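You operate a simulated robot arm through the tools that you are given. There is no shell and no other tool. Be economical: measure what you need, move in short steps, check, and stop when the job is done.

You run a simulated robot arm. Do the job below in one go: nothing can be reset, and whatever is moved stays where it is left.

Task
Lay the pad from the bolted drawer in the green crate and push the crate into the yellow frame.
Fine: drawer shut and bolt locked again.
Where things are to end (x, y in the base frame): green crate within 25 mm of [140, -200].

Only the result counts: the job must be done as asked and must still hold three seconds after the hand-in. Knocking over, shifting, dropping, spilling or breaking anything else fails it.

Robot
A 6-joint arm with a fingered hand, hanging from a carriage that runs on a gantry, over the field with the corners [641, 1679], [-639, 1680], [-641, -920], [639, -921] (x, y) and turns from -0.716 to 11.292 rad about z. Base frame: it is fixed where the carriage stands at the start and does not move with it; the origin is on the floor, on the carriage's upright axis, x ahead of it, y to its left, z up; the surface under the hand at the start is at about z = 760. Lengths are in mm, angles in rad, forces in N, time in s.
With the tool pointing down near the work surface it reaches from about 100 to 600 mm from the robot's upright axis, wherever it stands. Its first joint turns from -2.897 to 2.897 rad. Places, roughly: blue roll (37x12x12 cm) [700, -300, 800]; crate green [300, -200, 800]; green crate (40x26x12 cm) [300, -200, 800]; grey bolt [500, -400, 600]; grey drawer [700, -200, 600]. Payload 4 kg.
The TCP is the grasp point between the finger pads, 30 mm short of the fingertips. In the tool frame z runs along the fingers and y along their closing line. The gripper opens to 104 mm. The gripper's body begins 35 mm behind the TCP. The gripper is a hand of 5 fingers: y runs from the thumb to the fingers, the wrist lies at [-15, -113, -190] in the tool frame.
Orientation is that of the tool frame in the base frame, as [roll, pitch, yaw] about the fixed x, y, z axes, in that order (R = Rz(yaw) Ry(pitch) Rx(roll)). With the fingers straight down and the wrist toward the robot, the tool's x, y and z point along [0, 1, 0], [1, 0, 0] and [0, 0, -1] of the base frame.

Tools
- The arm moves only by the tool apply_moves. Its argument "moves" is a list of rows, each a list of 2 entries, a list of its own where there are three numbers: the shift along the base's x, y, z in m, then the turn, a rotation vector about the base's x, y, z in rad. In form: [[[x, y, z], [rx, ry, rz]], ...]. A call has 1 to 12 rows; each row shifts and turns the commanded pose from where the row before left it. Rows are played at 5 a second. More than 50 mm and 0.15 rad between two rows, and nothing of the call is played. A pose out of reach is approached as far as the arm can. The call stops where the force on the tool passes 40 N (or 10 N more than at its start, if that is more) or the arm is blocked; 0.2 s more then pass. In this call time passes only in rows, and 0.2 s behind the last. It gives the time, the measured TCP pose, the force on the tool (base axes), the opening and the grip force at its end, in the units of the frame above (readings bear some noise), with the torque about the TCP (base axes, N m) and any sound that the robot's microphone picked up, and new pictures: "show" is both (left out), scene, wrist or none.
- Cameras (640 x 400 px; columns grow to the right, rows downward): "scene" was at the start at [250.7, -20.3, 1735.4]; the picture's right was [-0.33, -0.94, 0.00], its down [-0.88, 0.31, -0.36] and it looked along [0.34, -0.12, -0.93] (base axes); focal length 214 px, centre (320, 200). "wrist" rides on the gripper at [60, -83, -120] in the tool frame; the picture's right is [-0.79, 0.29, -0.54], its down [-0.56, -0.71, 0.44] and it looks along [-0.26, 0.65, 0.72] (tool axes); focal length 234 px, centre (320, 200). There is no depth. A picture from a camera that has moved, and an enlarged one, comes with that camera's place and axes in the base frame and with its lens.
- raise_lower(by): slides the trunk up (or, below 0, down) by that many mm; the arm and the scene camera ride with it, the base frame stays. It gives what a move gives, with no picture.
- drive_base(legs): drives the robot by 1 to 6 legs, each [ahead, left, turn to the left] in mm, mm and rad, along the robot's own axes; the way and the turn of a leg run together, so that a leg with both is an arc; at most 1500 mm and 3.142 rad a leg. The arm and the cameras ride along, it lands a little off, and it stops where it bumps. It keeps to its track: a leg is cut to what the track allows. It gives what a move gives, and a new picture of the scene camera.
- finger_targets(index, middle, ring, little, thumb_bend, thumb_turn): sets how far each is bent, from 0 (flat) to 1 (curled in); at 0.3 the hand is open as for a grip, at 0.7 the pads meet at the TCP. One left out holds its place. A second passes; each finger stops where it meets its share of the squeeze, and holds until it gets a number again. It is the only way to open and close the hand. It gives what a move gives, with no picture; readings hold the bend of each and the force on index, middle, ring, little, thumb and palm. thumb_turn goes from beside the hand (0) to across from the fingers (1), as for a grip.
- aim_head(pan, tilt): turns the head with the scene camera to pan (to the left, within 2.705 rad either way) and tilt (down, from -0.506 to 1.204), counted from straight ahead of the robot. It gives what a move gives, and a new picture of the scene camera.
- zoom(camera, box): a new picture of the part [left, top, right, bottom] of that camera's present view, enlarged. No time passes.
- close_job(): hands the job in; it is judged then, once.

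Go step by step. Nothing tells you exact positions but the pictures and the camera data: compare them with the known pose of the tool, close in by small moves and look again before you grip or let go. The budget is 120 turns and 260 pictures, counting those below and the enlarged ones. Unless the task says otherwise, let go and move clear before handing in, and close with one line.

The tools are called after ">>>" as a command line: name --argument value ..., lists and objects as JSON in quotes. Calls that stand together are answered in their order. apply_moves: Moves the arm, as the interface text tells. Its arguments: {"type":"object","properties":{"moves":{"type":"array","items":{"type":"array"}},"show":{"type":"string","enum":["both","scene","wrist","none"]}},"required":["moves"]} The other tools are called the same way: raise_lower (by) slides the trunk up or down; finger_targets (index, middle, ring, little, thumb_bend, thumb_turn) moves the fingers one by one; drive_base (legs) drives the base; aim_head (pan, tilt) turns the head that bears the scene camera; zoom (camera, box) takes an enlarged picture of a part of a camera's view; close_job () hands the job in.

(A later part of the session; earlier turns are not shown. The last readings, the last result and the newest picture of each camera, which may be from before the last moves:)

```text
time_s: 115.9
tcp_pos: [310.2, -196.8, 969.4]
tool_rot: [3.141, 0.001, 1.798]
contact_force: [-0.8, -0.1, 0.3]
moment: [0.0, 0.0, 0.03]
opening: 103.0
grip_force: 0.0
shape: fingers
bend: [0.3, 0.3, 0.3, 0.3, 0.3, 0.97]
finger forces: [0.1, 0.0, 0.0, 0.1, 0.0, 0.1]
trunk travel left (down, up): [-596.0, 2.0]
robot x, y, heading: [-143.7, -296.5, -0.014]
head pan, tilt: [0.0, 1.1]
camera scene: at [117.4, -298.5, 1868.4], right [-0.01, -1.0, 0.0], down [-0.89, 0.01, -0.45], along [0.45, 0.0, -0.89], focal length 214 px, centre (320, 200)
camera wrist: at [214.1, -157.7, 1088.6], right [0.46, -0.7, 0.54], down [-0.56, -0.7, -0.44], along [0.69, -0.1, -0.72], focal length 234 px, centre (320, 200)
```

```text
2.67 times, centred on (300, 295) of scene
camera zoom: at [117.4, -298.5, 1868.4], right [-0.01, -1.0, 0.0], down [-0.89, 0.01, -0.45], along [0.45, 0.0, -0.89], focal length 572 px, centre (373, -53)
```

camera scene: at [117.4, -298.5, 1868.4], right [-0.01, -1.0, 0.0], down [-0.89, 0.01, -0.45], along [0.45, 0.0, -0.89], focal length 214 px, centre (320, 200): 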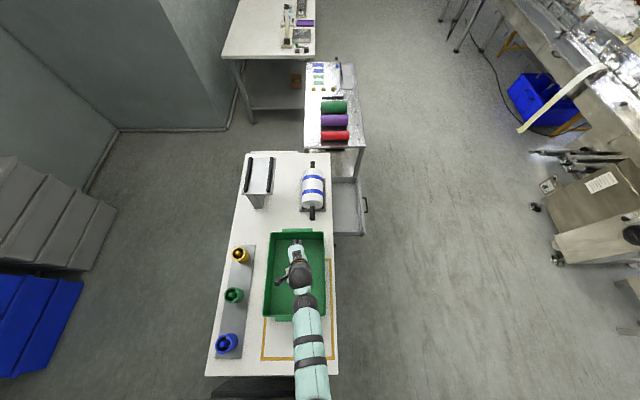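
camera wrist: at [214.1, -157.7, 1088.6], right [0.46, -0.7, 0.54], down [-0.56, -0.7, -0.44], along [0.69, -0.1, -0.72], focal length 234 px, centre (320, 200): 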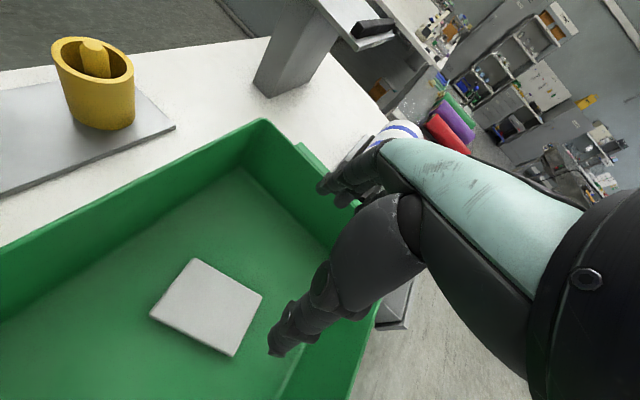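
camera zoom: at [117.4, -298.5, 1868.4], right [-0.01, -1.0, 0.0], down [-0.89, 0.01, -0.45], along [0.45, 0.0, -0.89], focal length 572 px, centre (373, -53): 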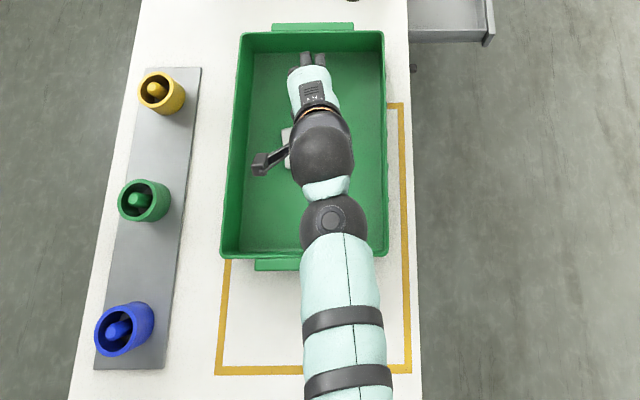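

Crate centre is about (268, -189), needing ≈ -128 mm in x. I'll close the hand into a post, place it inside the crate's near end, and push the wall toward -x by driving the base.

>>> finger_targets --index 0.7 --middle 0.7 --ring 0.7 --little 0.7 --thumb_bend 0.7

>>> apply_moves --moves '[[[0, 0.003, 0], [0, 0, -0.115]], [[0, 0.003, 0], [0, 0, -0.115]]]' --show "none"

>>> drive_base --legs '[[-145, 0, 0]]'

>>> apply_moves --moves '[[[0, 0, -0.03], [0, 0, 0]], [[0, 0, -0.03], [0, 0, 0]]]' --show "both"

```text
time_s: 116.9
tcp_pos: [309.3, -197.4, 968.5]
tool_rot: [-3.142, 0.001, 1.8]
contact_force: [0.2, -1.2, 0.6]
moment: [-0.01, 0.01, -0.02]
opening: 1.6
grip_force: 0.0
shape: fingers
bend: [0.7, 0.7, 0.7, 0.7, 0.7, 0.97]
finger forces: [0.1, 0.0, 0.1, 0.0, 0.0, 0.0]
trunk travel left (down, up): [-596.0, 2.0]
robot x, y, heading: [-142.0, -296.9, -0.011]
head pan, tilt: [0.0, 1.1]
```

```text
time_s: 117.5
tcp_pos: [309.2, -191.3, 969.3]
tool_rot: [3.14, 0.0, 1.569]
contact_force: [0.6, 0.1, -0.7]
moment: [0.03, 0.04, 0.02]
opening: 1.5
grip_force: 0.0
shape: fingers
bend: [0.7, 0.7, 0.7, 0.7, 0.7, 0.97]
finger forces: [0.1, 0.0, 0.1, 0.1, 0.0, 0.0]
trunk travel left (down, up): [-596.0, 2.0]
robot x, y, heading: [-144.1, -296.2, -0.005]
head pan, tilt: [0.0, 1.1]
```

```text
time_s: 118.9
tcp_pos: [163.3, -190.8, 970.0]
tool_rot: [3.14, 0.001, 1.569]
contact_force: [0.5, -0.1, -0.4]
moment: [-0.02, 0.03, 0.01]
opening: 1.4
grip_force: 0.1
shape: fingers
bend: [0.7, 0.7, 0.7, 0.7, 0.7, 0.97]
finger forces: [0.0, 0.0, 0.0, 0.0, 0.0, 0.0]
trunk travel left (down, up): [-596.0, 2.0]
robot x, y, heading: [-290.3, -290.7, -0.01]
head pan, tilt: [0.0, 1.1]
camera scene: at [-27.4, -297.2, 1868.5], right [-0.01, -1.0, 0.0], down [-0.89, 0.01, -0.45], along [0.45, -0.01, -0.89], focal length 214 px, centre (320, 200)
```

scene: 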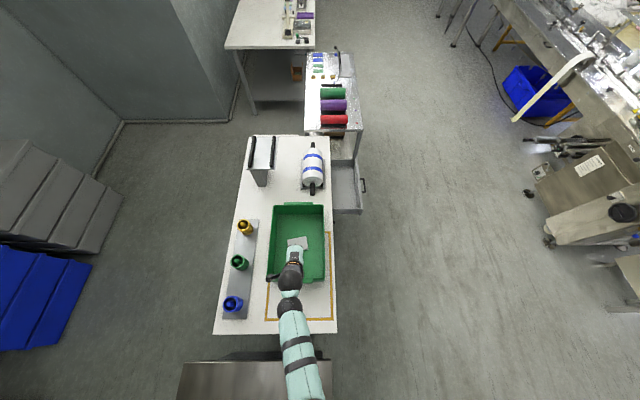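

```text
time_s: 119.5
tcp_pos: [164.8, -189.3, 908.3]
tool_rot: [3.141, 0.001, 1.57]
contact_force: [0.6, 0.2, -0.7]
moment: [0.01, 0.03, 0.0]
opening: 1.6
grip_force: 0.1
shape: fingers
bend: [0.7, 0.7, 0.7, 0.7, 0.7, 0.97]
finger forces: [0.0, 0.1, 0.0, 0.0, 0.0, 0.1]
trunk travel left (down, up): [-596.0, 2.0]
robot x, y, heading: [-287.7, -293.1, -0.01]
head pan, tilt: [0.0, 1.1]
camera scene: at [-27.5, -297.2, 1868.5], right [-0.01, -1.0, 0.0], down [-0.89, 0.01, -0.45], along [0.45, -0.01, -0.89], focal length 214 px, centre (320, 200)
camera wrist: at [81.7, -129.7, 1027.7], right [0.29, -0.79, 0.54], down [-0.71, -0.56, -0.44], along [0.65, -0.26, -0.72], focal length 234 px, centre (320, 200)
```

scene: 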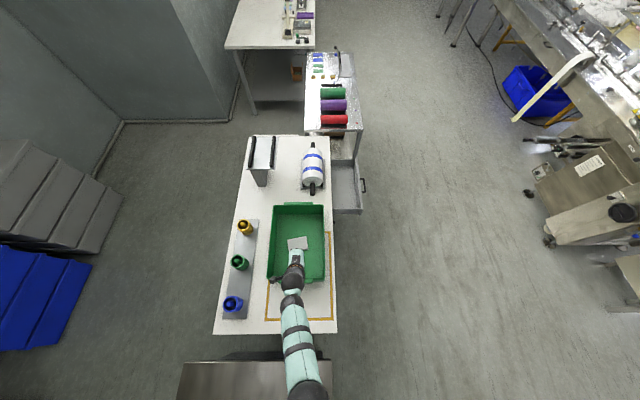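
wrist: 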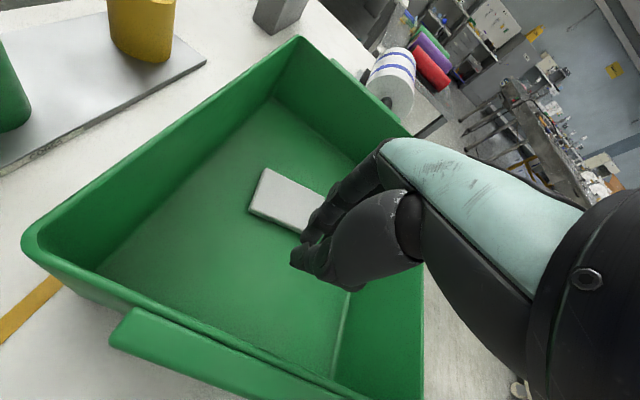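

Lowering into the crate near its near wall, with a bit more clearance first.

>>> apply_moves --moves '[[[0.02, 0, 0], [0, 0, 0]]]' --show "none"

>>> raise_lower --by -65

>>> zoom --camera "wrist" --box '[0, 0, 640, 400]'

>>> zoom --camera "scene" --box '[180, 195, 420, 345]'

```text
time_s: 119.9
tcp_pos: [183.5, -190.4, 908.6]
tool_rot: [-3.14, -0.002, 1.569]
contact_force: [0.1, -0.7, 0.0]
moment: [0.03, -0.04, -0.01]
opening: 1.4
grip_force: 0.2
shape: fingers
bend: [0.7, 0.7, 0.7, 0.7, 0.7, 0.97]
finger forces: [0.1, 0.1, 0.0, 0.0, 0.0, 0.0]
trunk travel left (down, up): [-596.0, 2.0]
robot x, y, heading: [-284.1, -291.3, -0.008]
head pan, tilt: [0.0, 1.1]
```

```text
time_s: 120.9
tcp_pos: [184.6, -190.6, 844.2]
tool_rot: [3.138, 0.0, 1.568]
contact_force: [-0.2, -0.5, -0.2]
moment: [-0.01, -0.02, 0.02]
opening: 1.6
grip_force: 0.0
shape: fingers
bend: [0.7, 0.7, 0.7, 0.7, 0.7, 0.97]
finger forces: [0.0, 0.0, 0.0, 0.1, 0.0, 0.1]
trunk travel left (down, up): [-531.0, 67.0]
robot x, y, heading: [-288.7, -289.8, -0.012]
head pan, tilt: [0.0, 1.1]
```

```text
1.00 times, centred on (320, 200) of wrist (not enlarged: the box is as wide or as high as the picture)
camera zoom: at [100.9, -129.9, 963.2], right [0.29, -0.79, 0.54], down [-0.71, -0.56, -0.44], along [0.65, -0.26, -0.72], focal length 234 px, centre (320, 200)
```

zoom: 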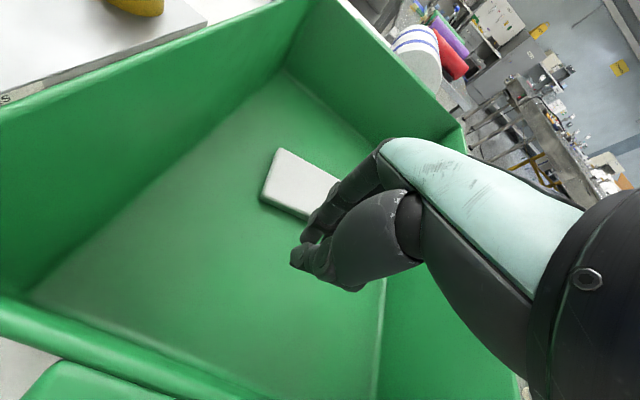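

```text
2.67 times, centred on (300, 270) of scene
camera zoom: at [-27.4, -297.2, 1803.5], right [-0.01, -1.0, 0.0], down [-0.89, 0.01, -0.45], along [0.45, -0.01, -0.89], focal length 572 px, centre (373, 13)
```

zoom: 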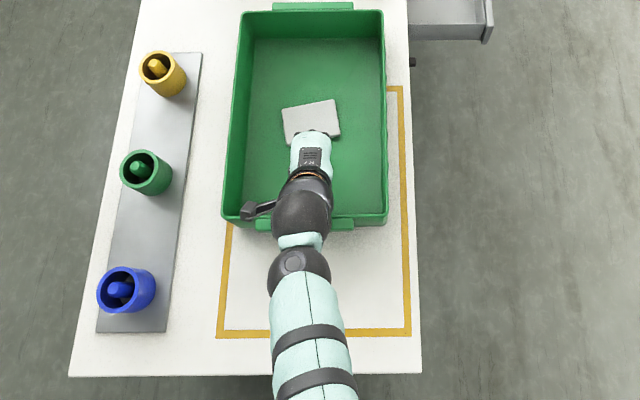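

Now driving -x in stages to push the near wall; first 70 mm, then checking.

>>> drive_base --legs '[[-70, 0, 0]]'

>>> zoom --camera "scene" --box '[180, 180, 420, 330]'

```text
time_s: 121.9
tcp_pos: [113.8, -189.0, 844.2]
tool_rot: [3.141, 0.001, 1.568]
contact_force: [0.4, 0.3, 0.3]
moment: [0.0, -0.01, 0.0]
opening: 1.2
grip_force: 0.0
shape: fingers
bend: [0.7, 0.7, 0.7, 0.7, 0.7, 0.97]
finger forces: [0.1, 0.0, 0.0, 0.0, 0.0, 0.0]
trunk travel left (down, up): [-531.0, 67.0]
robot x, y, heading: [-363.9, -292.1, -0.008]
head pan, tilt: [0.0, 1.1]
camera scene: at [-97.9, -296.4, 1803.5], right [-0.01, -1.0, 0.0], down [-0.89, 0.01, -0.45], along [0.45, -0.01, -0.89], focal length 214 px, centre (320, 200)
```

scene: 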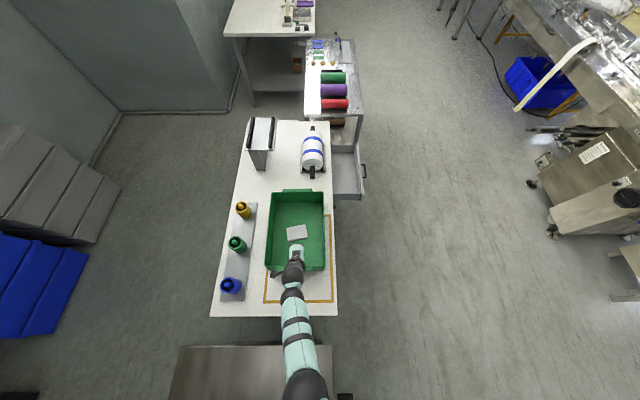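

```text
2.67 times, centred on (300, 255) of scene
camera zoom: at [-97.9, -296.4, 1803.5], right [-0.01, -1.0, 0.0], down [-0.89, 0.01, -0.45], along [0.45, -0.01, -0.89], focal length 572 px, centre (373, 53)
```

zoom: 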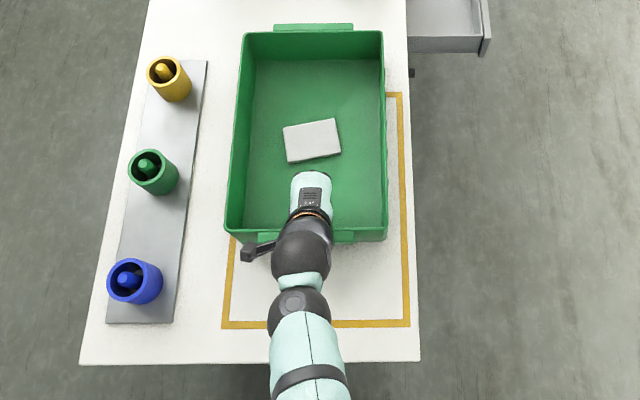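

The crate has moved ~35 mm so far, still straight; about 100 mm remain. Driving on in two steps.

>>> drive_base --legs '[[-75, 0, 0]]'

>>> zoom --camera "scene" --box '[180, 160, 420, 310]'

```text
time_s: 123.0
tcp_pos: [39.0, -188.8, 843.2]
tool_rot: [-3.141, -0.001, 1.567]
contact_force: [-0.1, -0.7, 0.0]
moment: [-0.01, 0.05, -0.02]
opening: 1.4
grip_force: 0.2
shape: fingers
bend: [0.7, 0.7, 0.7, 0.7, 0.7, 0.97]
finger forces: [0.1, 0.0, 0.1, 0.0, 0.1, 0.0]
trunk travel left (down, up): [-531.0, 67.0]
robot x, y, heading: [-434.2, -290.6, -0.016]
head pan, tilt: [0.0, 1.1]
camera scene: at [-173.6, -295.7, 1803.5], right [-0.01, -1.0, 0.0], down [-0.89, 0.01, -0.45], along [0.45, -0.01, -0.89], focal length 214 px, centre (320, 200)
```

scene: 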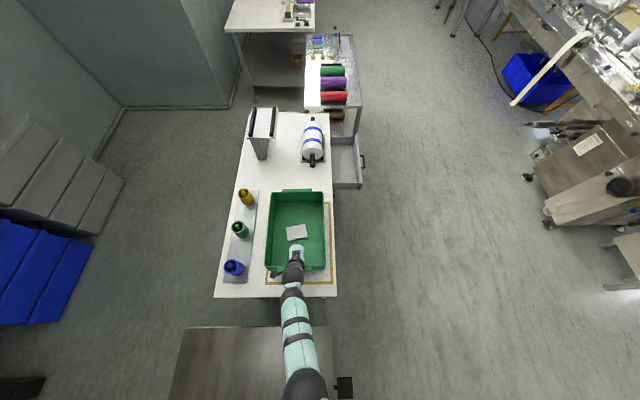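

```text
2.67 times, centred on (300, 235) of scene
camera zoom: at [-173.6, -295.7, 1803.5], right [-0.01, -1.0, 0.0], down [-0.89, 0.01, -0.45], along [0.45, -0.01, -0.89], focal length 572 px, centre (373, 107)
```

zoom: 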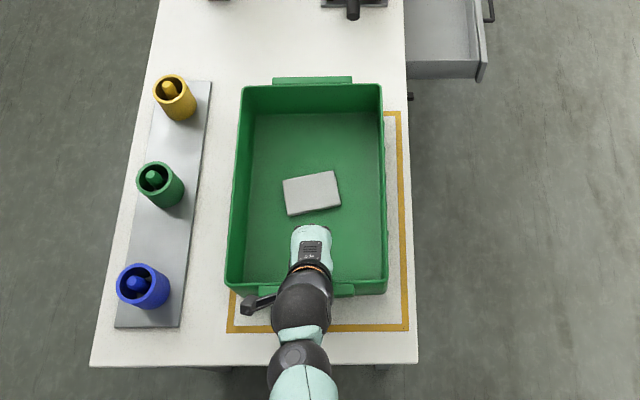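

Crate centre is now ~21 mm short of the frame centre. One last small push.

>>> drive_base --legs '[[-22, 0, 0]]'

>>> zoom --camera "scene" --box '[180, 160, 420, 310]'

```text
time_s: 123.8
tcp_pos: [16.5, -188.6, 843.6]
tool_rot: [-3.141, 0.0, 1.569]
contact_force: [-0.4, 0.2, 1.2]
moment: [0.03, 0.02, -0.01]
opening: 1.1
grip_force: 0.1
shape: fingers
bend: [0.7, 0.7, 0.7, 0.7, 0.7, 0.97]
finger forces: [0.0, 0.1, 0.0, 0.0, 0.0, 0.0]
trunk travel left (down, up): [-531.0, 67.0]
robot x, y, heading: [-455.9, -292.0, -0.015]
head pan, tilt: [0.0, 1.1]
camera scene: at [-195.3, -295.5, 1803.5], right [-0.01, -1.0, 0.0], down [-0.89, 0.01, -0.45], along [0.45, -0.01, -0.89], focal length 214 px, centre (320, 200)
```

scene: 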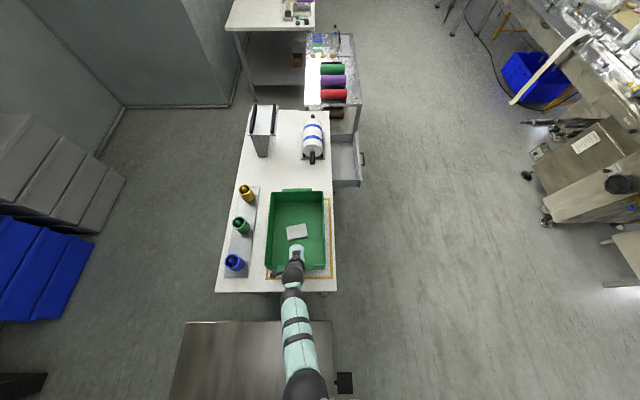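

```text
2.67 times, centred on (300, 235) of scene
camera zoom: at [-195.3, -295.5, 1803.5], right [-0.01, -1.0, 0.0], down [-0.89, 0.01, -0.45], along [0.45, -0.01, -0.89], focal length 572 px, centre (373, 107)
```

zoom: 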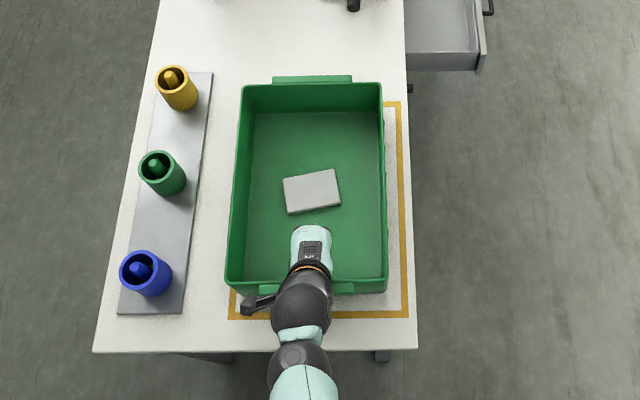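

x is now right. The crate looks ~10 mm too far toward +y, so I'll nudge it: move the hand to mid-length inside the crate and then push its -y wall slightly.

>>> drive_base --legs '[[120, 0, 0], [0, -70, 0]]'

>>> zoom --camera "scene" --box '[180, 180, 420, 330]'

```text
time_s: 125.6
tcp_pos: [134.8, -260.3, 844.3]
tool_rot: [3.142, 0.0, 1.567]
contact_force: [-0.1, -0.1, 0.2]
moment: [-0.02, 0.01, -0.01]
opening: 1.2
grip_force: 0.1
shape: fingers
bend: [0.7, 0.7, 0.7, 0.7, 0.7, 0.97]
finger forces: [0.0, 0.0, 0.0, 0.0, 0.0, 0.0]
trunk travel left (down, up): [-531.0, 67.0]
robot x, y, heading: [-336.3, -361.1, -0.014]
head pan, tilt: [0.0, 1.1]
camera scene: at [-76.3, -367.0, 1803.5], right [-0.01, -1.0, 0.0], down [-0.89, 0.01, -0.45], along [0.45, -0.01, -0.89], focal length 214 px, centre (320, 200)
```

scene: 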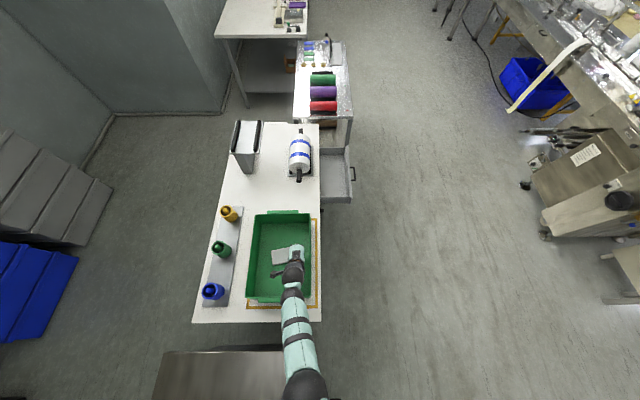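

```text
2.67 times, centred on (300, 255) of scene
camera zoom: at [-76.3, -367.0, 1803.5], right [-0.01, -1.0, 0.0], down [-0.89, 0.01, -0.45], along [0.45, -0.01, -0.89], focal length 572 px, centre (373, 53)
```

zoom: 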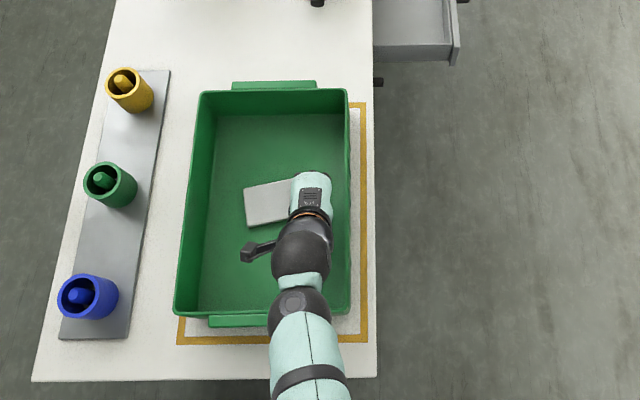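

Comparing views, the crate has already shifted ~9 mm to -y and is now centred on the frame. I'll move the hand off the wall, lift out, and look.

>>> drive_base --legs '[[0, 30, 0]]'

>>> raise_lower --by 66

>>> apply_moves --moves '[[[0, 0, 0.03], [0, 0, 0]], [[0, 0, 0.03], [0, 0, 0]], [[0, 0, 0.03], [0, 0, 0]]]' --show "none"

>>> drive_base --legs '[[0, -280, 0]]'

>>> zoom --camera "scene" --box '[80, 150, 320, 300]'

```text
time_s: 126.5
tcp_pos: [134.8, -230.4, 843.1]
tool_rot: [3.14, -0.001, 1.567]
contact_force: [-0.1, -0.1, 0.3]
moment: [0.01, 0.02, 0.0]
opening: 1.3
grip_force: 0.0
shape: fingers
bend: [0.7, 0.7, 0.7, 0.7, 0.7, 0.97]
finger forces: [0.0, 0.1, 0.0, 0.0, 0.0, 0.1]
trunk travel left (down, up): [-531.0, 67.0]
robot x, y, heading: [-338.1, -333.9, -0.016]
head pan, tilt: [0.0, 1.1]
camera scene: at [-75.9, -336.9, 1803.5], right [-0.01, -1.0, 0.0], down [-0.89, 0.01, -0.45], along [0.45, -0.01, -0.89], focal length 214 px, centre (320, 200)
```

scene: 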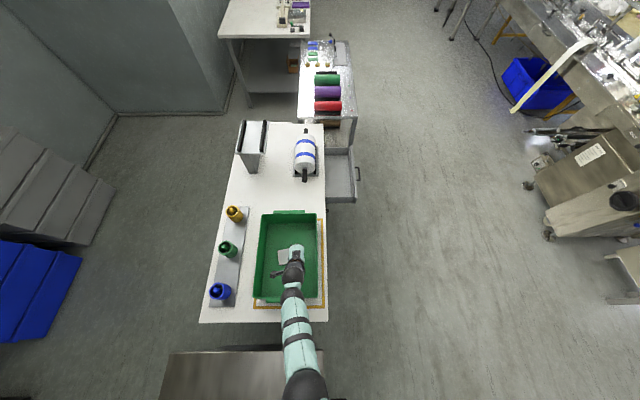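

```text
time_s: 127.5
tcp_pos: [136.1, -229.7, 909.6]
tool_rot: [-3.141, -0.001, 1.566]
contact_force: [-0.5, -0.6, 0.3]
moment: [0.0, -0.03, 0.02]
opening: 1.3
grip_force: 0.0
shape: fingers
bend: [0.7, 0.7, 0.7, 0.7, 0.7, 0.97]
finger forces: [0.0, 0.0, 0.0, 0.0, 0.0, 0.0]
trunk travel left (down, up): [-597.0, 1.0]
robot x, y, heading: [-337.6, -330.5, -0.014]
head pan, tilt: [0.0, 1.1]
```

```text
time_s: 128.3
tcp_pos: [135.4, -228.2, 1000.0]
tool_rot: [-3.141, 0.002, 1.567]
contact_force: [-0.3, -0.5, -0.3]
moment: [-0.03, 0.0, 0.0]
opening: 1.2
grip_force: 0.0
shape: fingers
bend: [0.7, 0.7, 0.7, 0.7, 0.7, 0.97]
finger forces: [0.0, 0.0, 0.0, 0.0, 0.0, 0.0]
trunk travel left (down, up): [-597.0, 1.0]
robot x, y, heading: [-337.4, -328.4, -0.012]
head pan, tilt: [0.0, 1.1]
```

```text
time_s: 130.3
tcp_pos: [131.4, -507.6, 1000.3]
tool_rot: [3.141, 0.001, 1.564]
contact_force: [-0.4, -0.6, -0.2]
moment: [0.04, 0.0, 0.03]
opening: 1.4
grip_force: 0.0
shape: fingers
bend: [0.7, 0.7, 0.7, 0.7, 0.7, 0.97]
finger forces: [0.1, 0.0, 0.0, 0.0, 0.0, 0.0]
trunk travel left (down, up): [-597.0, 1.0]
robot x, y, heading: [-341.1, -613.1, -0.017]
head pan, tilt: [0.0, 1.1]
camera scene: at [-80.1, -616.4, 1869.5], right [-0.02, -1.0, 0.0], down [-0.89, 0.02, -0.45], along [0.45, -0.01, -0.89], focal length 214 px, centre (320, 200)
```

scene: 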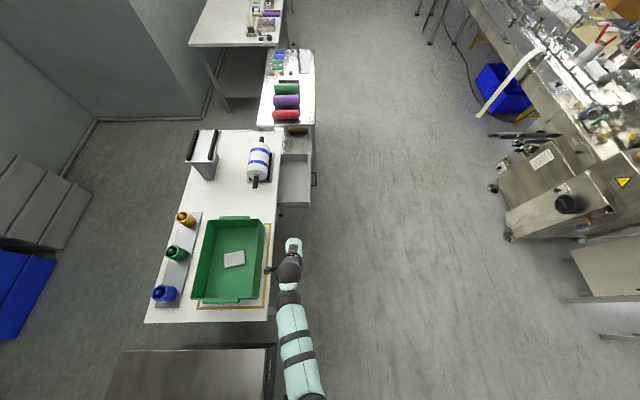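

```text
2.67 times, centred on (200, 225) of scene
camera zoom: at [-80.1, -616.4, 1869.5], right [-0.02, -1.0, 0.0], down [-0.89, 0.02, -0.45], along [0.45, -0.01, -0.89], focal length 572 px, centre (640, 133)
```

zoom: 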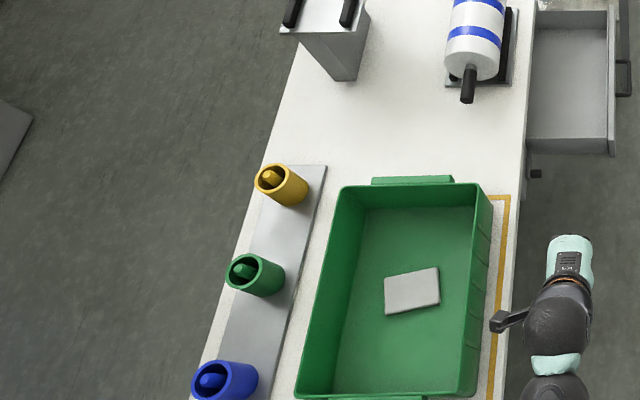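

Crate with pad is in the frame. Next, shut the drawer: reposition the robot facing +y in front of the drawer, pushing on the handle with the fist.

>>> drive_base --legs '[[0, -280, 0], [640, 0, 0], [0, 0, 1.588], [0, -330, 0]]'

```text
time_s: 141.0
tcp_pos: [535.2, -427.2, 1000.2]
tool_rot: [3.141, 0.0, 3.133]
contact_force: [-0.3, 0.6, 0.8]
moment: [0.01, 0.03, -0.04]
opening: 1.4
grip_force: 0.0
shape: fingers
bend: [0.7, 0.7, 0.7, 0.7, 0.7, 0.97]
finger forces: [0.0, 0.0, 0.0, 0.1, 0.0, 0.0]
trunk travel left (down, up): [-597.0, 1.0]
robot x, y, heading: [635.6, -902.1, 1.55]
head pan, tilt: [0.0, 1.1]
camera scene: at [638.2, -639.7, 1869.5], right [1.0, -0.02, 0.0], down [-0.02, -0.89, -0.45], along [0.01, 0.45, -0.89], focal length 214 px, centre (320, 200)
```

scene: 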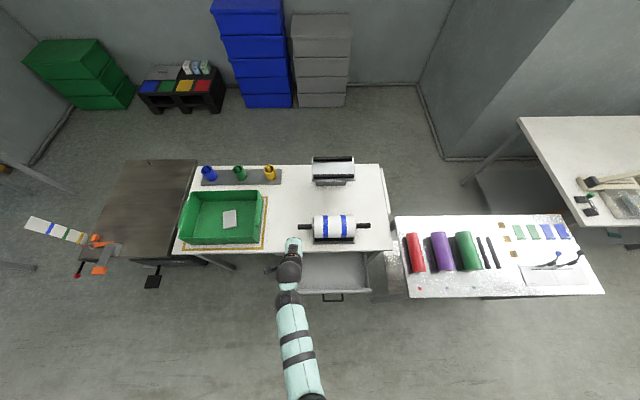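

Moving to the same hooking pose that worked for pulling (TCP ≈ (697, -622, 635), tilt 0.47), so I can push the drawer in.

>>> raise_lower --by -160

>>> finger_targets --index 0.5 --middle 0.5 --ring 0.5 --little 0.5 --thumb_bend 0.3

>>> apply_moves --moves '[[[0.02, -0.036, -0.008], [0, 0, 0]], [[0.028, -0.032, -0.01], [0.09, 0, 0]], [[0.028, -0.032, -0.01], [0.09, 0, 0]], [[0.028, -0.032, -0.01], [0.09, 0, 0]], [[0.028, -0.032, -0.01], [0.1, 0, 0]], [[0.028, -0.03, -0.01], [0.1, 0, 0]]]' --show "both"

```text
time_s: 142.9
tcp_pos: [534.0, -427.7, 839.4]
tool_rot: [-3.141, 0.0, 3.132]
contact_force: [-0.6, 0.2, -0.5]
moment: [0.0, 0.01, -0.01]
opening: 1.5
grip_force: 0.1
shape: fingers
bend: [0.7, 0.7, 0.7, 0.7, 0.7, 0.97]
finger forces: [0.0, 0.0, 0.0, 0.1, 0.0, 0.1]
trunk travel left (down, up): [-437.0, 161.0]
robot x, y, heading: [638.3, -901.3, 1.551]
head pan, tilt: [0.0, 1.1]
```

```text
time_s: 143.9
tcp_pos: [533.6, -427.1, 839.9]
tool_rot: [3.141, 0.0, 3.131]
contact_force: [0.0, 0.5, -0.8]
moment: [-0.01, -0.01, 0.02]
opening: 77.4
grip_force: 0.0
shape: fingers
bend: [0.5, 0.5, 0.5, 0.5, 0.3, 0.97]
finger forces: [0.1, 0.0, 0.0, 0.0, 0.0, 0.1]
trunk travel left (down, up): [-437.0, 161.0]
robot x, y, heading: [636.8, -903.6, 1.546]
head pan, tilt: [0.0, 1.1]
```

```text
time_s: 145.5
tcp_pos: [595.9, -618.5, 783.0]
tool_rot: [2.673, -0.005, -2.796]
contact_force: [-1.5, 0.0, -0.2]
moment: [0.0, -0.01, -0.01]
opening: 77.7
grip_force: 0.1
shape: fingers
bend: [0.5, 0.5, 0.5, 0.5, 0.3, 0.97]
finger forces: [0.0, 0.0, 0.1, 0.0, 0.0, 0.0]
trunk travel left (down, up): [-437.0, 161.0]
robot x, y, heading: [638.5, -901.7, 1.553]
head pan, tilt: [0.0, 1.1]
stopped in row 6: the arm was blocked; the commanded pose is now the measured one
camera scene: at [638.0, -639.8, 1709.5], right [1.0, -0.02, 0.0], down [-0.02, -0.89, -0.45], along [0.01, 0.45, -0.89], focal length 214 px, centre (320, 200)
camera wrist: at [581.6, -760.2, 851.3], right [0.74, 0.28, 0.61], down [0.67, -0.22, -0.71], along [-0.06, 0.93, -0.35], focal length 234 px, centre (320, 200)
```

scene: 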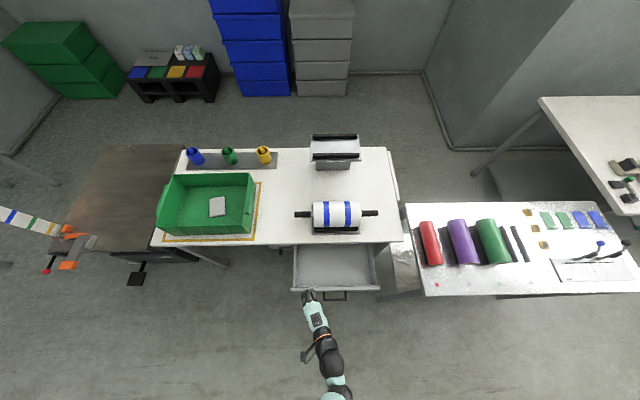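
wrist: 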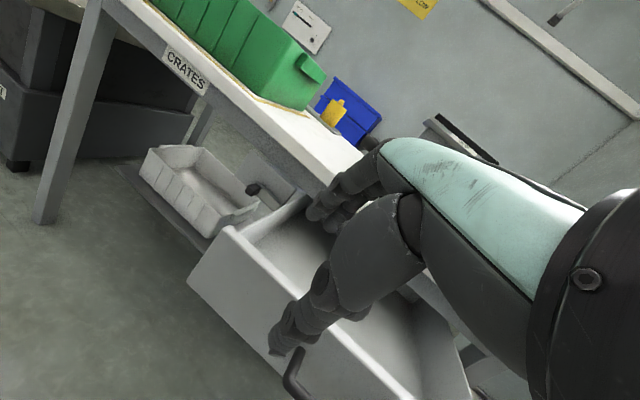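

The arm got blocked close in; I'll go out a bit (+y), across to x≈700, restoring yaw, and then back.

>>> apply_moves --moves '[[[0.01, 0.03, 0], [0, 0, -0.1]], [[0.02, 0.03, 0], [0, 0, -0.1]], [[0.025, 0.02, 0], [0, 0, -0.1]], [[0.025, 0, 0], [0, 0, -0.05]], [[0.025, 0, 0], [0, 0, 0]]]' --show "scene"

```text
time_s: 146.7
tcp_pos: [701.2, -537.7, 782.5]
tool_rot: [2.674, -0.002, 3.134]
contact_force: [-0.6, -0.5, 0.1]
moment: [-0.03, -0.05, -0.03]
opening: 78.0
grip_force: 0.1
shape: fingers
bend: [0.5, 0.5, 0.5, 0.5, 0.3, 0.97]
finger forces: [0.0, 0.0, 0.1, 0.1, 0.1, 0.1]
trunk travel left (down, up): [-437.0, 161.0]
robot x, y, heading: [636.1, -901.6, 1.55]
head pan, tilt: [0.0, 1.1]
camera scene: at [638.2, -639.6, 1709.5], right [1.0, -0.02, 0.0], down [-0.02, -0.89, -0.45], along [0.01, 0.45, -0.89], focal length 214 px, centre (320, 200)
```

scene: 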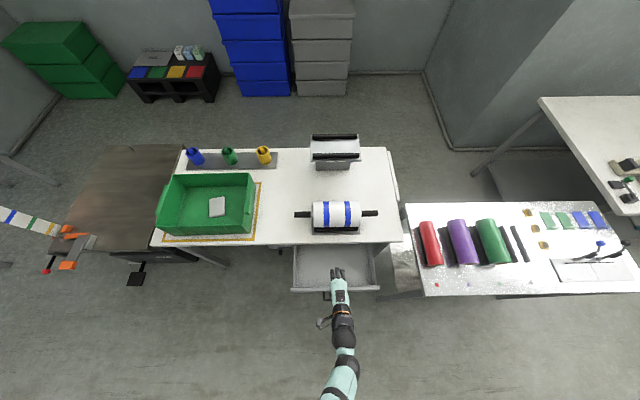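

Now straight back to above the bar, then checking before descending.

>>> apply_moves --moves '[[[0, -0.03, 0], [0, 0, 0]], [[0, -0.03, 0], [0, 0, 0]], [[-0.002, -0.026, -0.005], [0, 0, 0]]]' --show "wrist"

>>> zoom --camera "scene" --box '[260, 240, 420, 340]'

```text
time_s: 147.5
tcp_pos: [697.9, -624.1, 780.3]
tool_rot: [2.674, -0.005, 3.137]
contact_force: [1.1, 0.6, 0.6]
moment: [0.02, -0.01, -0.02]
opening: 77.8
grip_force: 0.1
shape: fingers
bend: [0.5, 0.5, 0.5, 0.5, 0.3, 0.97]
finger forces: [0.0, 0.0, 0.1, 0.1, 0.0, 0.0]
trunk travel left (down, up): [-437.0, 161.0]
robot x, y, heading: [631.2, -903.0, 1.55]
head pan, tilt: [0.0, 1.1]
camera wrist: at [636.8, -751.8, 847.9], right [0.79, 0.01, 0.61], down [0.55, -0.44, -0.71], along [0.26, 0.9, -0.35], focal length 234 px, centre (320, 200)
```

wrist: 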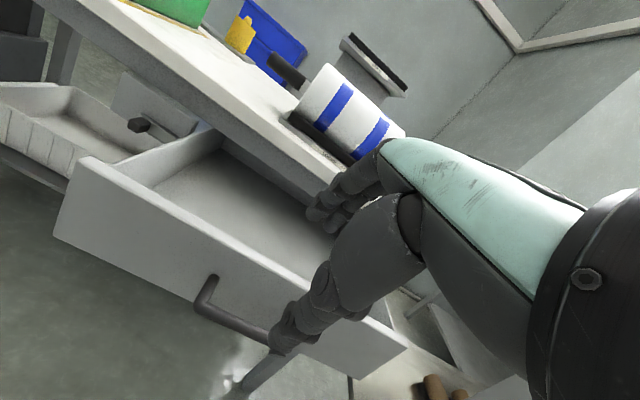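

```text
4.00 times, centred on (340, 290) of scene
camera zoom: at [638.1, -639.6, 1709.5], right [1.0, -0.02, 0.0], down [-0.02, -0.89, -0.45], along [0.01, 0.45, -0.89], focal length 858 px, centre (240, -160)
```

zoom: 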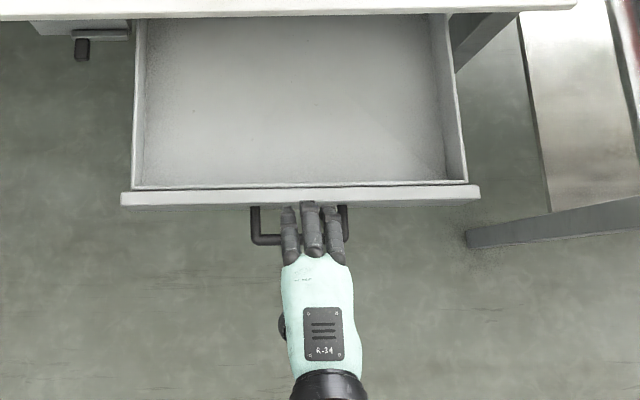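

Geometry matches the earlier hook pose. Lowering behind the bar.

>>> raise_lower --by -145

>>> zoom --camera "scene" --box '[260, 260, 420, 360]'

```text
time_s: 149.2
tcp_pos: [697.9, -622.8, 634.5]
tool_rot: [2.673, -0.002, 3.135]
contact_force: [0.2, 1.7, -0.4]
moment: [0.03, 0.0, 0.04]
opening: 78.2
grip_force: 0.4
shape: fingers
bend: [0.5, 0.5, 0.5, 0.49, 0.3, 0.97]
finger forces: [0.4, 0.1, 0.1, 0.9, 0.1, 0.0]
trunk travel left (down, up): [-292.0, 306.0]
robot x, y, heading: [633.7, -903.6, 1.55]
head pan, tilt: [0.0, 1.1]
```

```text
4.00 times, centred on (340, 310) of scene
camera zoom: at [638.1, -639.6, 1564.6], right [1.0, -0.02, 0.0], down [-0.02, -0.89, -0.45], along [0.01, 0.45, -0.89], focal length 858 px, centre (240, -240)
```

zoom: 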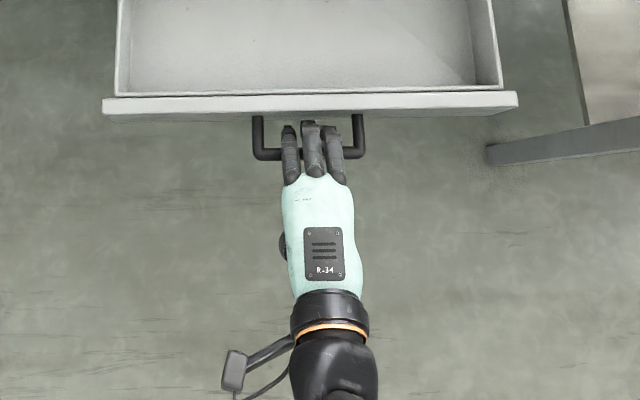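

Hooked. Pushing the drawer +y in steps.

>>> apply_moves --moves '[[[0, 0.03, 0], [0, 0, 0]], [[0, 0.03, 0], [0, 0, 0]], [[0, 0.03, 0], [0, 0, 0]], [[0, 0.03, 0], [0, 0, 0]], [[0, 0.025, 0], [0, 0, 0]]]' --show "scene"

```text
time_s: 150.4
tcp_pos: [699.0, -478.3, 636.1]
tool_rot: [2.67, -0.002, 3.135]
contact_force: [0.5, -0.1, 0.4]
moment: [-0.02, 0.0, -0.02]
opening: 77.8
grip_force: 0.0
shape: fingers
bend: [0.5, 0.5, 0.5, 0.5, 0.3, 0.97]
finger forces: [0.1, 0.0, 0.0, 0.1, 0.1, 0.0]
trunk travel left (down, up): [-292.0, 306.0]
robot x, y, heading: [633.1, -901.3, 1.555]
head pan, tilt: [0.0, 1.1]
camera scene: at [638.2, -639.3, 1564.6], right [1.0, -0.02, 0.0], down [-0.02, -0.89, -0.45], along [0.01, 0.45, -0.89], focal length 214 px, centre (320, 200)
```

scene: 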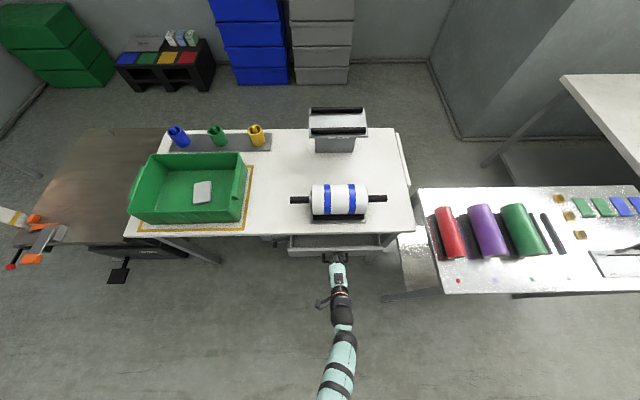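

Closing well. Pushing the remaining ~70 mm until it seats.

>>> apply_moves --moves '[[[0, 0.02, 0], [0, 0, 0]], [[0, 0.02, 0], [0, 0, 0]], [[0, 0.015, 0], [0, 0, 0]], [[0, 0.01, 0], [0, 0, 0]], [[0, 0.008, 0], [0, 0, 0]], [[0, 0.008, 0], [0, 0, 0]]]' --show "scene"

>>> zoom --camera "scene" --box '[240, 200, 440, 325]'

```text
time_s: 151.8
tcp_pos: [698.2, -403.2, 630.6]
tool_rot: [2.679, -0.004, 3.137]
contact_force: [-0.3, -15.0, 5.2]
moment: [0.26, -0.08, -0.23]
opening: 75.4
grip_force: 8.6
shape: fingers
bend: [0.52, 0.55, 0.51, 0.5, 0.3, 0.97]
finger forces: [1.9, 10.4, 2.7, 1.0, 0.0, 0.0]
trunk travel left (down, up): [-292.0, 306.0]
robot x, y, heading: [632.4, -902.0, 1.553]
head pan, tilt: [0.0, 1.1]
camera scene: at [638.1, -641.7, 1563.9], right [1.0, -0.02, 0.0], down [-0.02, -0.89, -0.45], along [0.01, 0.45, -0.89], focal length 214 px, centre (320, 200)
```

scene: 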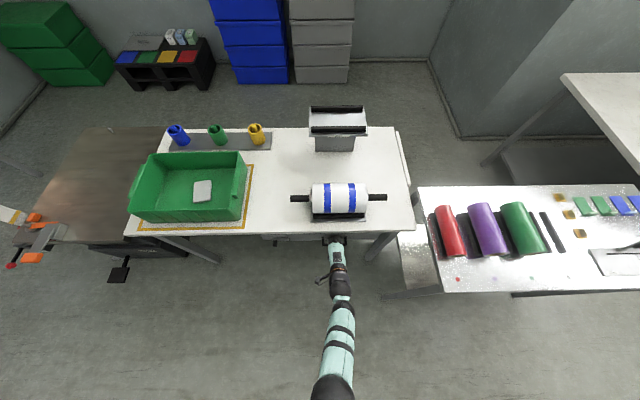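

```text
3.20 times, centred on (340, 262) of scene
camera zoom: at [638.1, -641.7, 1563.9], right [1.0, -0.02, 0.0], down [-0.02, -0.89, -0.45], along [0.01, 0.45, -0.89], focal length 686 px, centre (256, 0)
```

zoom: 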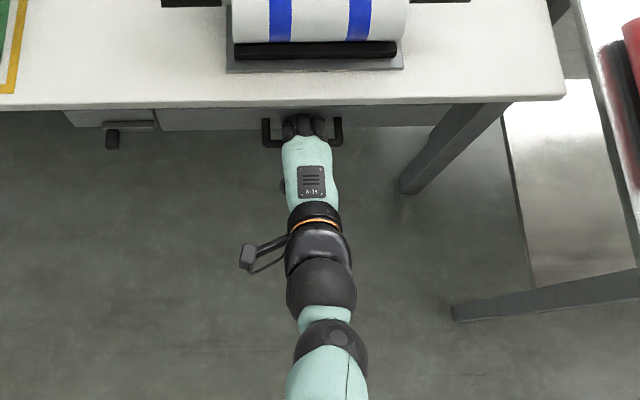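

The drawer is seated (−15 N). I'll ease back a few mm, lift the fingers over the bar, and back out from under the table edge.

>>> apply_moves --moves '[[[0, -0.008, 0.005], [0, 0, 0]], [[0, 0, 0.02], [0, 0, 0]], [[0, 0, 0.02], [0, 0, 0]], [[0, -0.02, 0.01], [0, 0, 0]], [[0, -0.03, 0.01], [0, 0, 0]], [[0, -0.03, 0.01], [0, 0, 0]]]' --show "wrist"

>>> zoom --camera "scene" --box '[240, 200, 440, 325]'

```text
time_s: 153.2
tcp_pos: [696.7, -487.6, 708.2]
tool_rot: [2.673, -0.001, 3.136]
contact_force: [-0.4, -0.3, -0.2]
moment: [-0.04, 0.0, 0.01]
opening: 77.6
grip_force: 0.0
shape: fingers
bend: [0.5, 0.5, 0.5, 0.5, 0.3, 0.97]
finger forces: [0.0, 0.0, 0.0, 0.1, 0.0, 0.0]
trunk travel left (down, up): [-292.0, 306.0]
robot x, y, heading: [637.0, -901.5, 1.555]
head pan, tilt: [0.0, 1.1]
camera wrist: at [635.7, -615.5, 776.9], right [0.79, 0.01, 0.61], down [0.55, -0.44, -0.71], along [0.26, 0.9, -0.35], focal length 234 px, centre (320, 200)
```

wrist: 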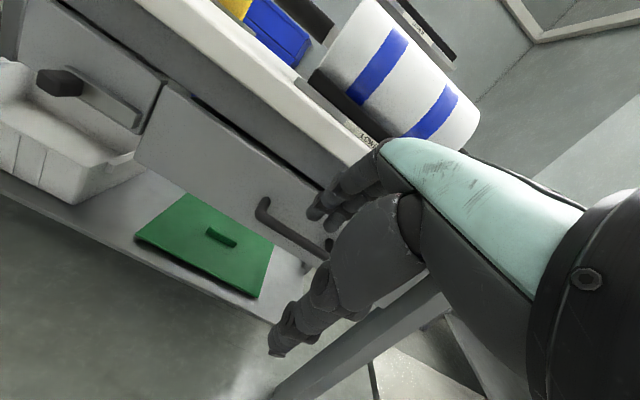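

```text
3.20 times, centred on (340, 262) of scene
camera zoom: at [638.0, -639.9, 1564.4], right [1.0, -0.02, 0.0], down [-0.02, -0.89, -0.45], along [0.01, 0.45, -0.89], focal length 686 px, centre (256, 0)
```

zoom: 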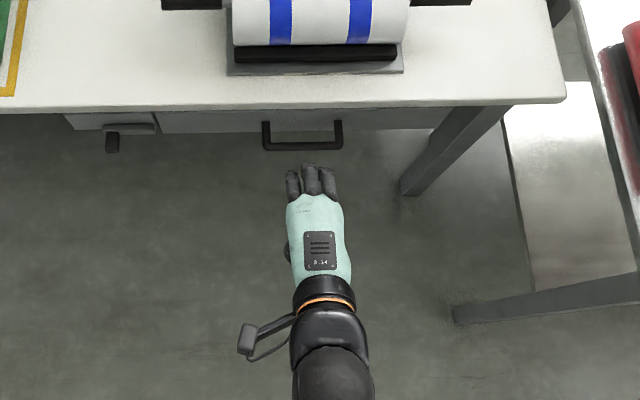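

Drawer looks shut. Next the bolt: drive left so the fingers are on the left of the knob (≈445, -388, 634), then slide it +x.

>>> drive_base --legs '[[0, 325, 0]]'

>>> apply_moves --moves '[[[0, 0, -0.025], [0, 0, 0]], [[0, 0, -0.025], [0, 0, 0]], [[0, 0, -0.024], [0, 0, 0]]]' --show "wrist"

>>> zoom --camera "scene" --box '[260, 200, 420, 300]'

```text
time_s: 155.3
tcp_pos: [375.3, -479.3, 706.9]
tool_rot: [2.675, -0.004, 3.13]
contact_force: [0.9, -0.8, 0.1]
moment: [0.03, 0.01, -0.01]
opening: 77.5
grip_force: 0.0
shape: fingers
bend: [0.5, 0.5, 0.5, 0.5, 0.3, 0.97]
finger forces: [0.0, 0.0, 0.0, 0.0, 0.0, 0.0]
trunk travel left (down, up): [-292.0, 306.0]
robot x, y, heading: [310.6, -891.4, 1.55]
head pan, tilt: [0.0, 1.1]
camera scene: at [315.4, -632.6, 1564.5], right [1.0, -0.02, 0.0], down [-0.02, -0.89, -0.45], along [0.01, 0.45, -0.89], focal length 214 px, centre (320, 200)
```

scene: 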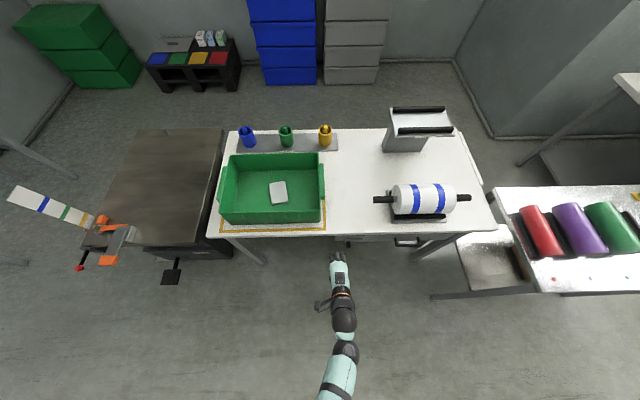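

```text
time_s: 156.1
tcp_pos: [374.0, -479.8, 633.9]
tool_rot: [2.671, -0.003, 3.129]
contact_force: [-1.0, 0.0, -0.6]
moment: [-0.04, -0.03, 0.0]
opening: 77.8
grip_force: 0.1
shape: fingers
bend: [0.5, 0.5, 0.5, 0.5, 0.3, 0.97]
finger forces: [0.0, 0.0, 0.0, 0.1, 0.0, 0.1]
trunk travel left (down, up): [-292.0, 306.0]
robot x, y, heading: [311.1, -895.0, 1.546]
head pan, tilt: [0.0, 1.1]
camera wrist: at [312.6, -608.5, 702.3], right [0.79, 0.0, 0.61], down [0.55, -0.44, -0.71], along [0.27, 0.9, -0.35], focal length 234 px, centre (320, 200)
```

wrist: 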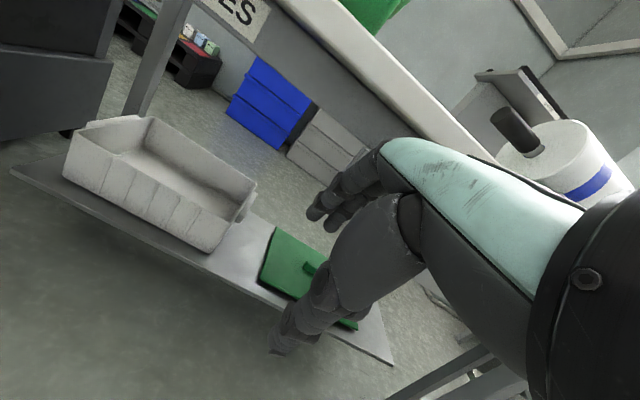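

```text
4.00 times, centred on (340, 250) of scene
camera zoom: at [315.5, -632.5, 1564.6], right [1.0, -0.02, 0.0], down [-0.02, -0.89, -0.45], along [0.01, 0.45, -0.89], focal length 858 px, centre (240, 0)
```

zoom: 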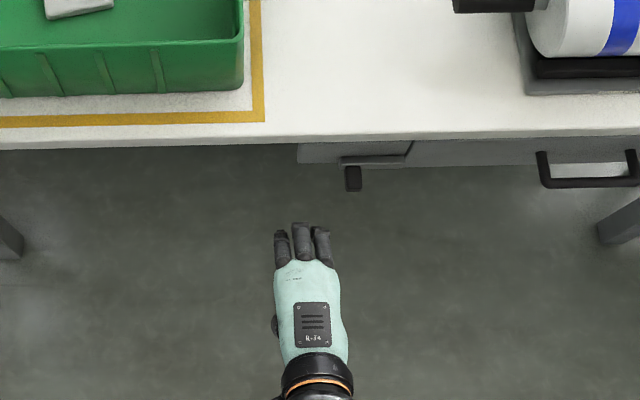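

The fingers' right edge is at x≈420, knob's left side at ≈438. Moving in alongside the knob.

>>> apply_moves --moves '[[[0, 0.03, 0], [0, 0, 0]], [[0, 0.025, 0], [0, 0, 0]], [[0, 0.017, 0], [0, 0, 0]]]' --show "wrist"

>>> zoom --camera "scene" --box '[280, 215, 400, 290]'

```text
time_s: 156.9
tcp_pos: [373.5, -409.4, 632.7]
tool_rot: [2.673, -0.002, 3.129]
contact_force: [0.0, -0.5, 0.0]
moment: [0.01, 0.02, -0.01]
opening: 77.7
grip_force: 0.2
shape: fingers
bend: [0.5, 0.5, 0.5, 0.5, 0.3, 0.97]
finger forces: [0.0, 0.2, 0.1, 0.0, 0.1, 0.0]
trunk travel left (down, up): [-292.0, 306.0]
robot x, y, heading: [312.8, -894.8, 1.546]
head pan, tilt: [0.0, 1.1]
camera wrist: at [312.3, -536.8, 702.6], right [0.79, 0.0, 0.61], down [0.55, -0.44, -0.71], along [0.27, 0.9, -0.35], focal length 234 px, centre (320, 200)
```

wrist: 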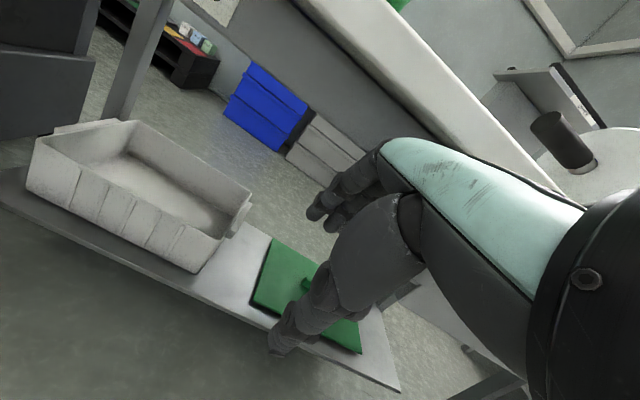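

```text
5.33 times, centred on (340, 252) of scene
camera zoom: at [315.3, -632.8, 1564.4], right [1.0, -0.02, 0.0], down [-0.02, -0.89, -0.45], along [0.01, 0.45, -0.89], focal length 1144 px, centre (213, -80)
```

zoom: 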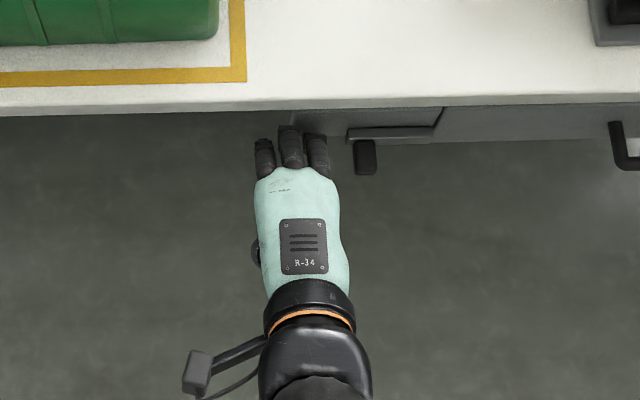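

Alongside the knob with ~20 mm gap. Pushing +x in small steps.

>>> apply_moves --moves '[[[0.015, 0, 0], [0, 0, 0]], [[0.01, 0, 0], [0, 0, 0]], [[0.01, 0, 0], [0, 0, 0]], [[0.01, 0, 0], [0, 0, 0]]]' --show "none"

>>> zoom --camera "scene" --box '[280, 215, 400, 290]'

```text
time_s: 157.9
tcp_pos: [419.3, -407.8, 634.1]
tool_rot: [2.675, -0.003, 3.13]
contact_force: [-2.2, -3.5, 0.3]
moment: [0.03, -0.06, 0.03]
opening: 77.7
grip_force: 3.0
shape: fingers
bend: [0.5, 0.52, 0.5, 0.5, 0.3, 0.97]
finger forces: [0.0, 2.7, 0.0, 2.0, 0.0, 0.1]
trunk travel left (down, up): [-292.0, 306.0]
robot x, y, heading: [311.1, -891.2, 1.548]
head pan, tilt: [0.0, 1.1]
```

```text
5.33 times, centred on (340, 252) of scene
camera zoom: at [315.1, -633.0, 1564.4], right [1.0, -0.02, 0.0], down [-0.02, -0.89, -0.45], along [0.01, 0.45, -0.89], focal length 1144 px, centre (213, -80)
```

zoom: 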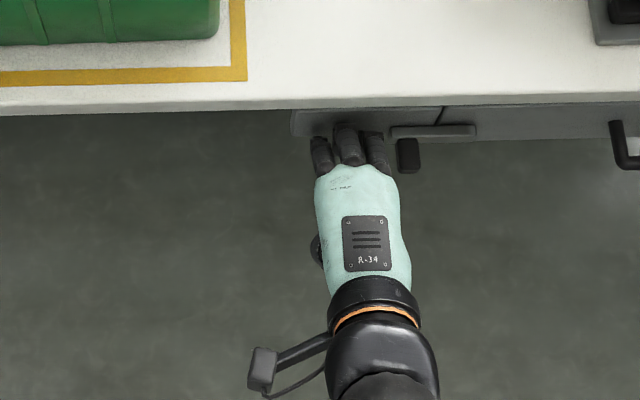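

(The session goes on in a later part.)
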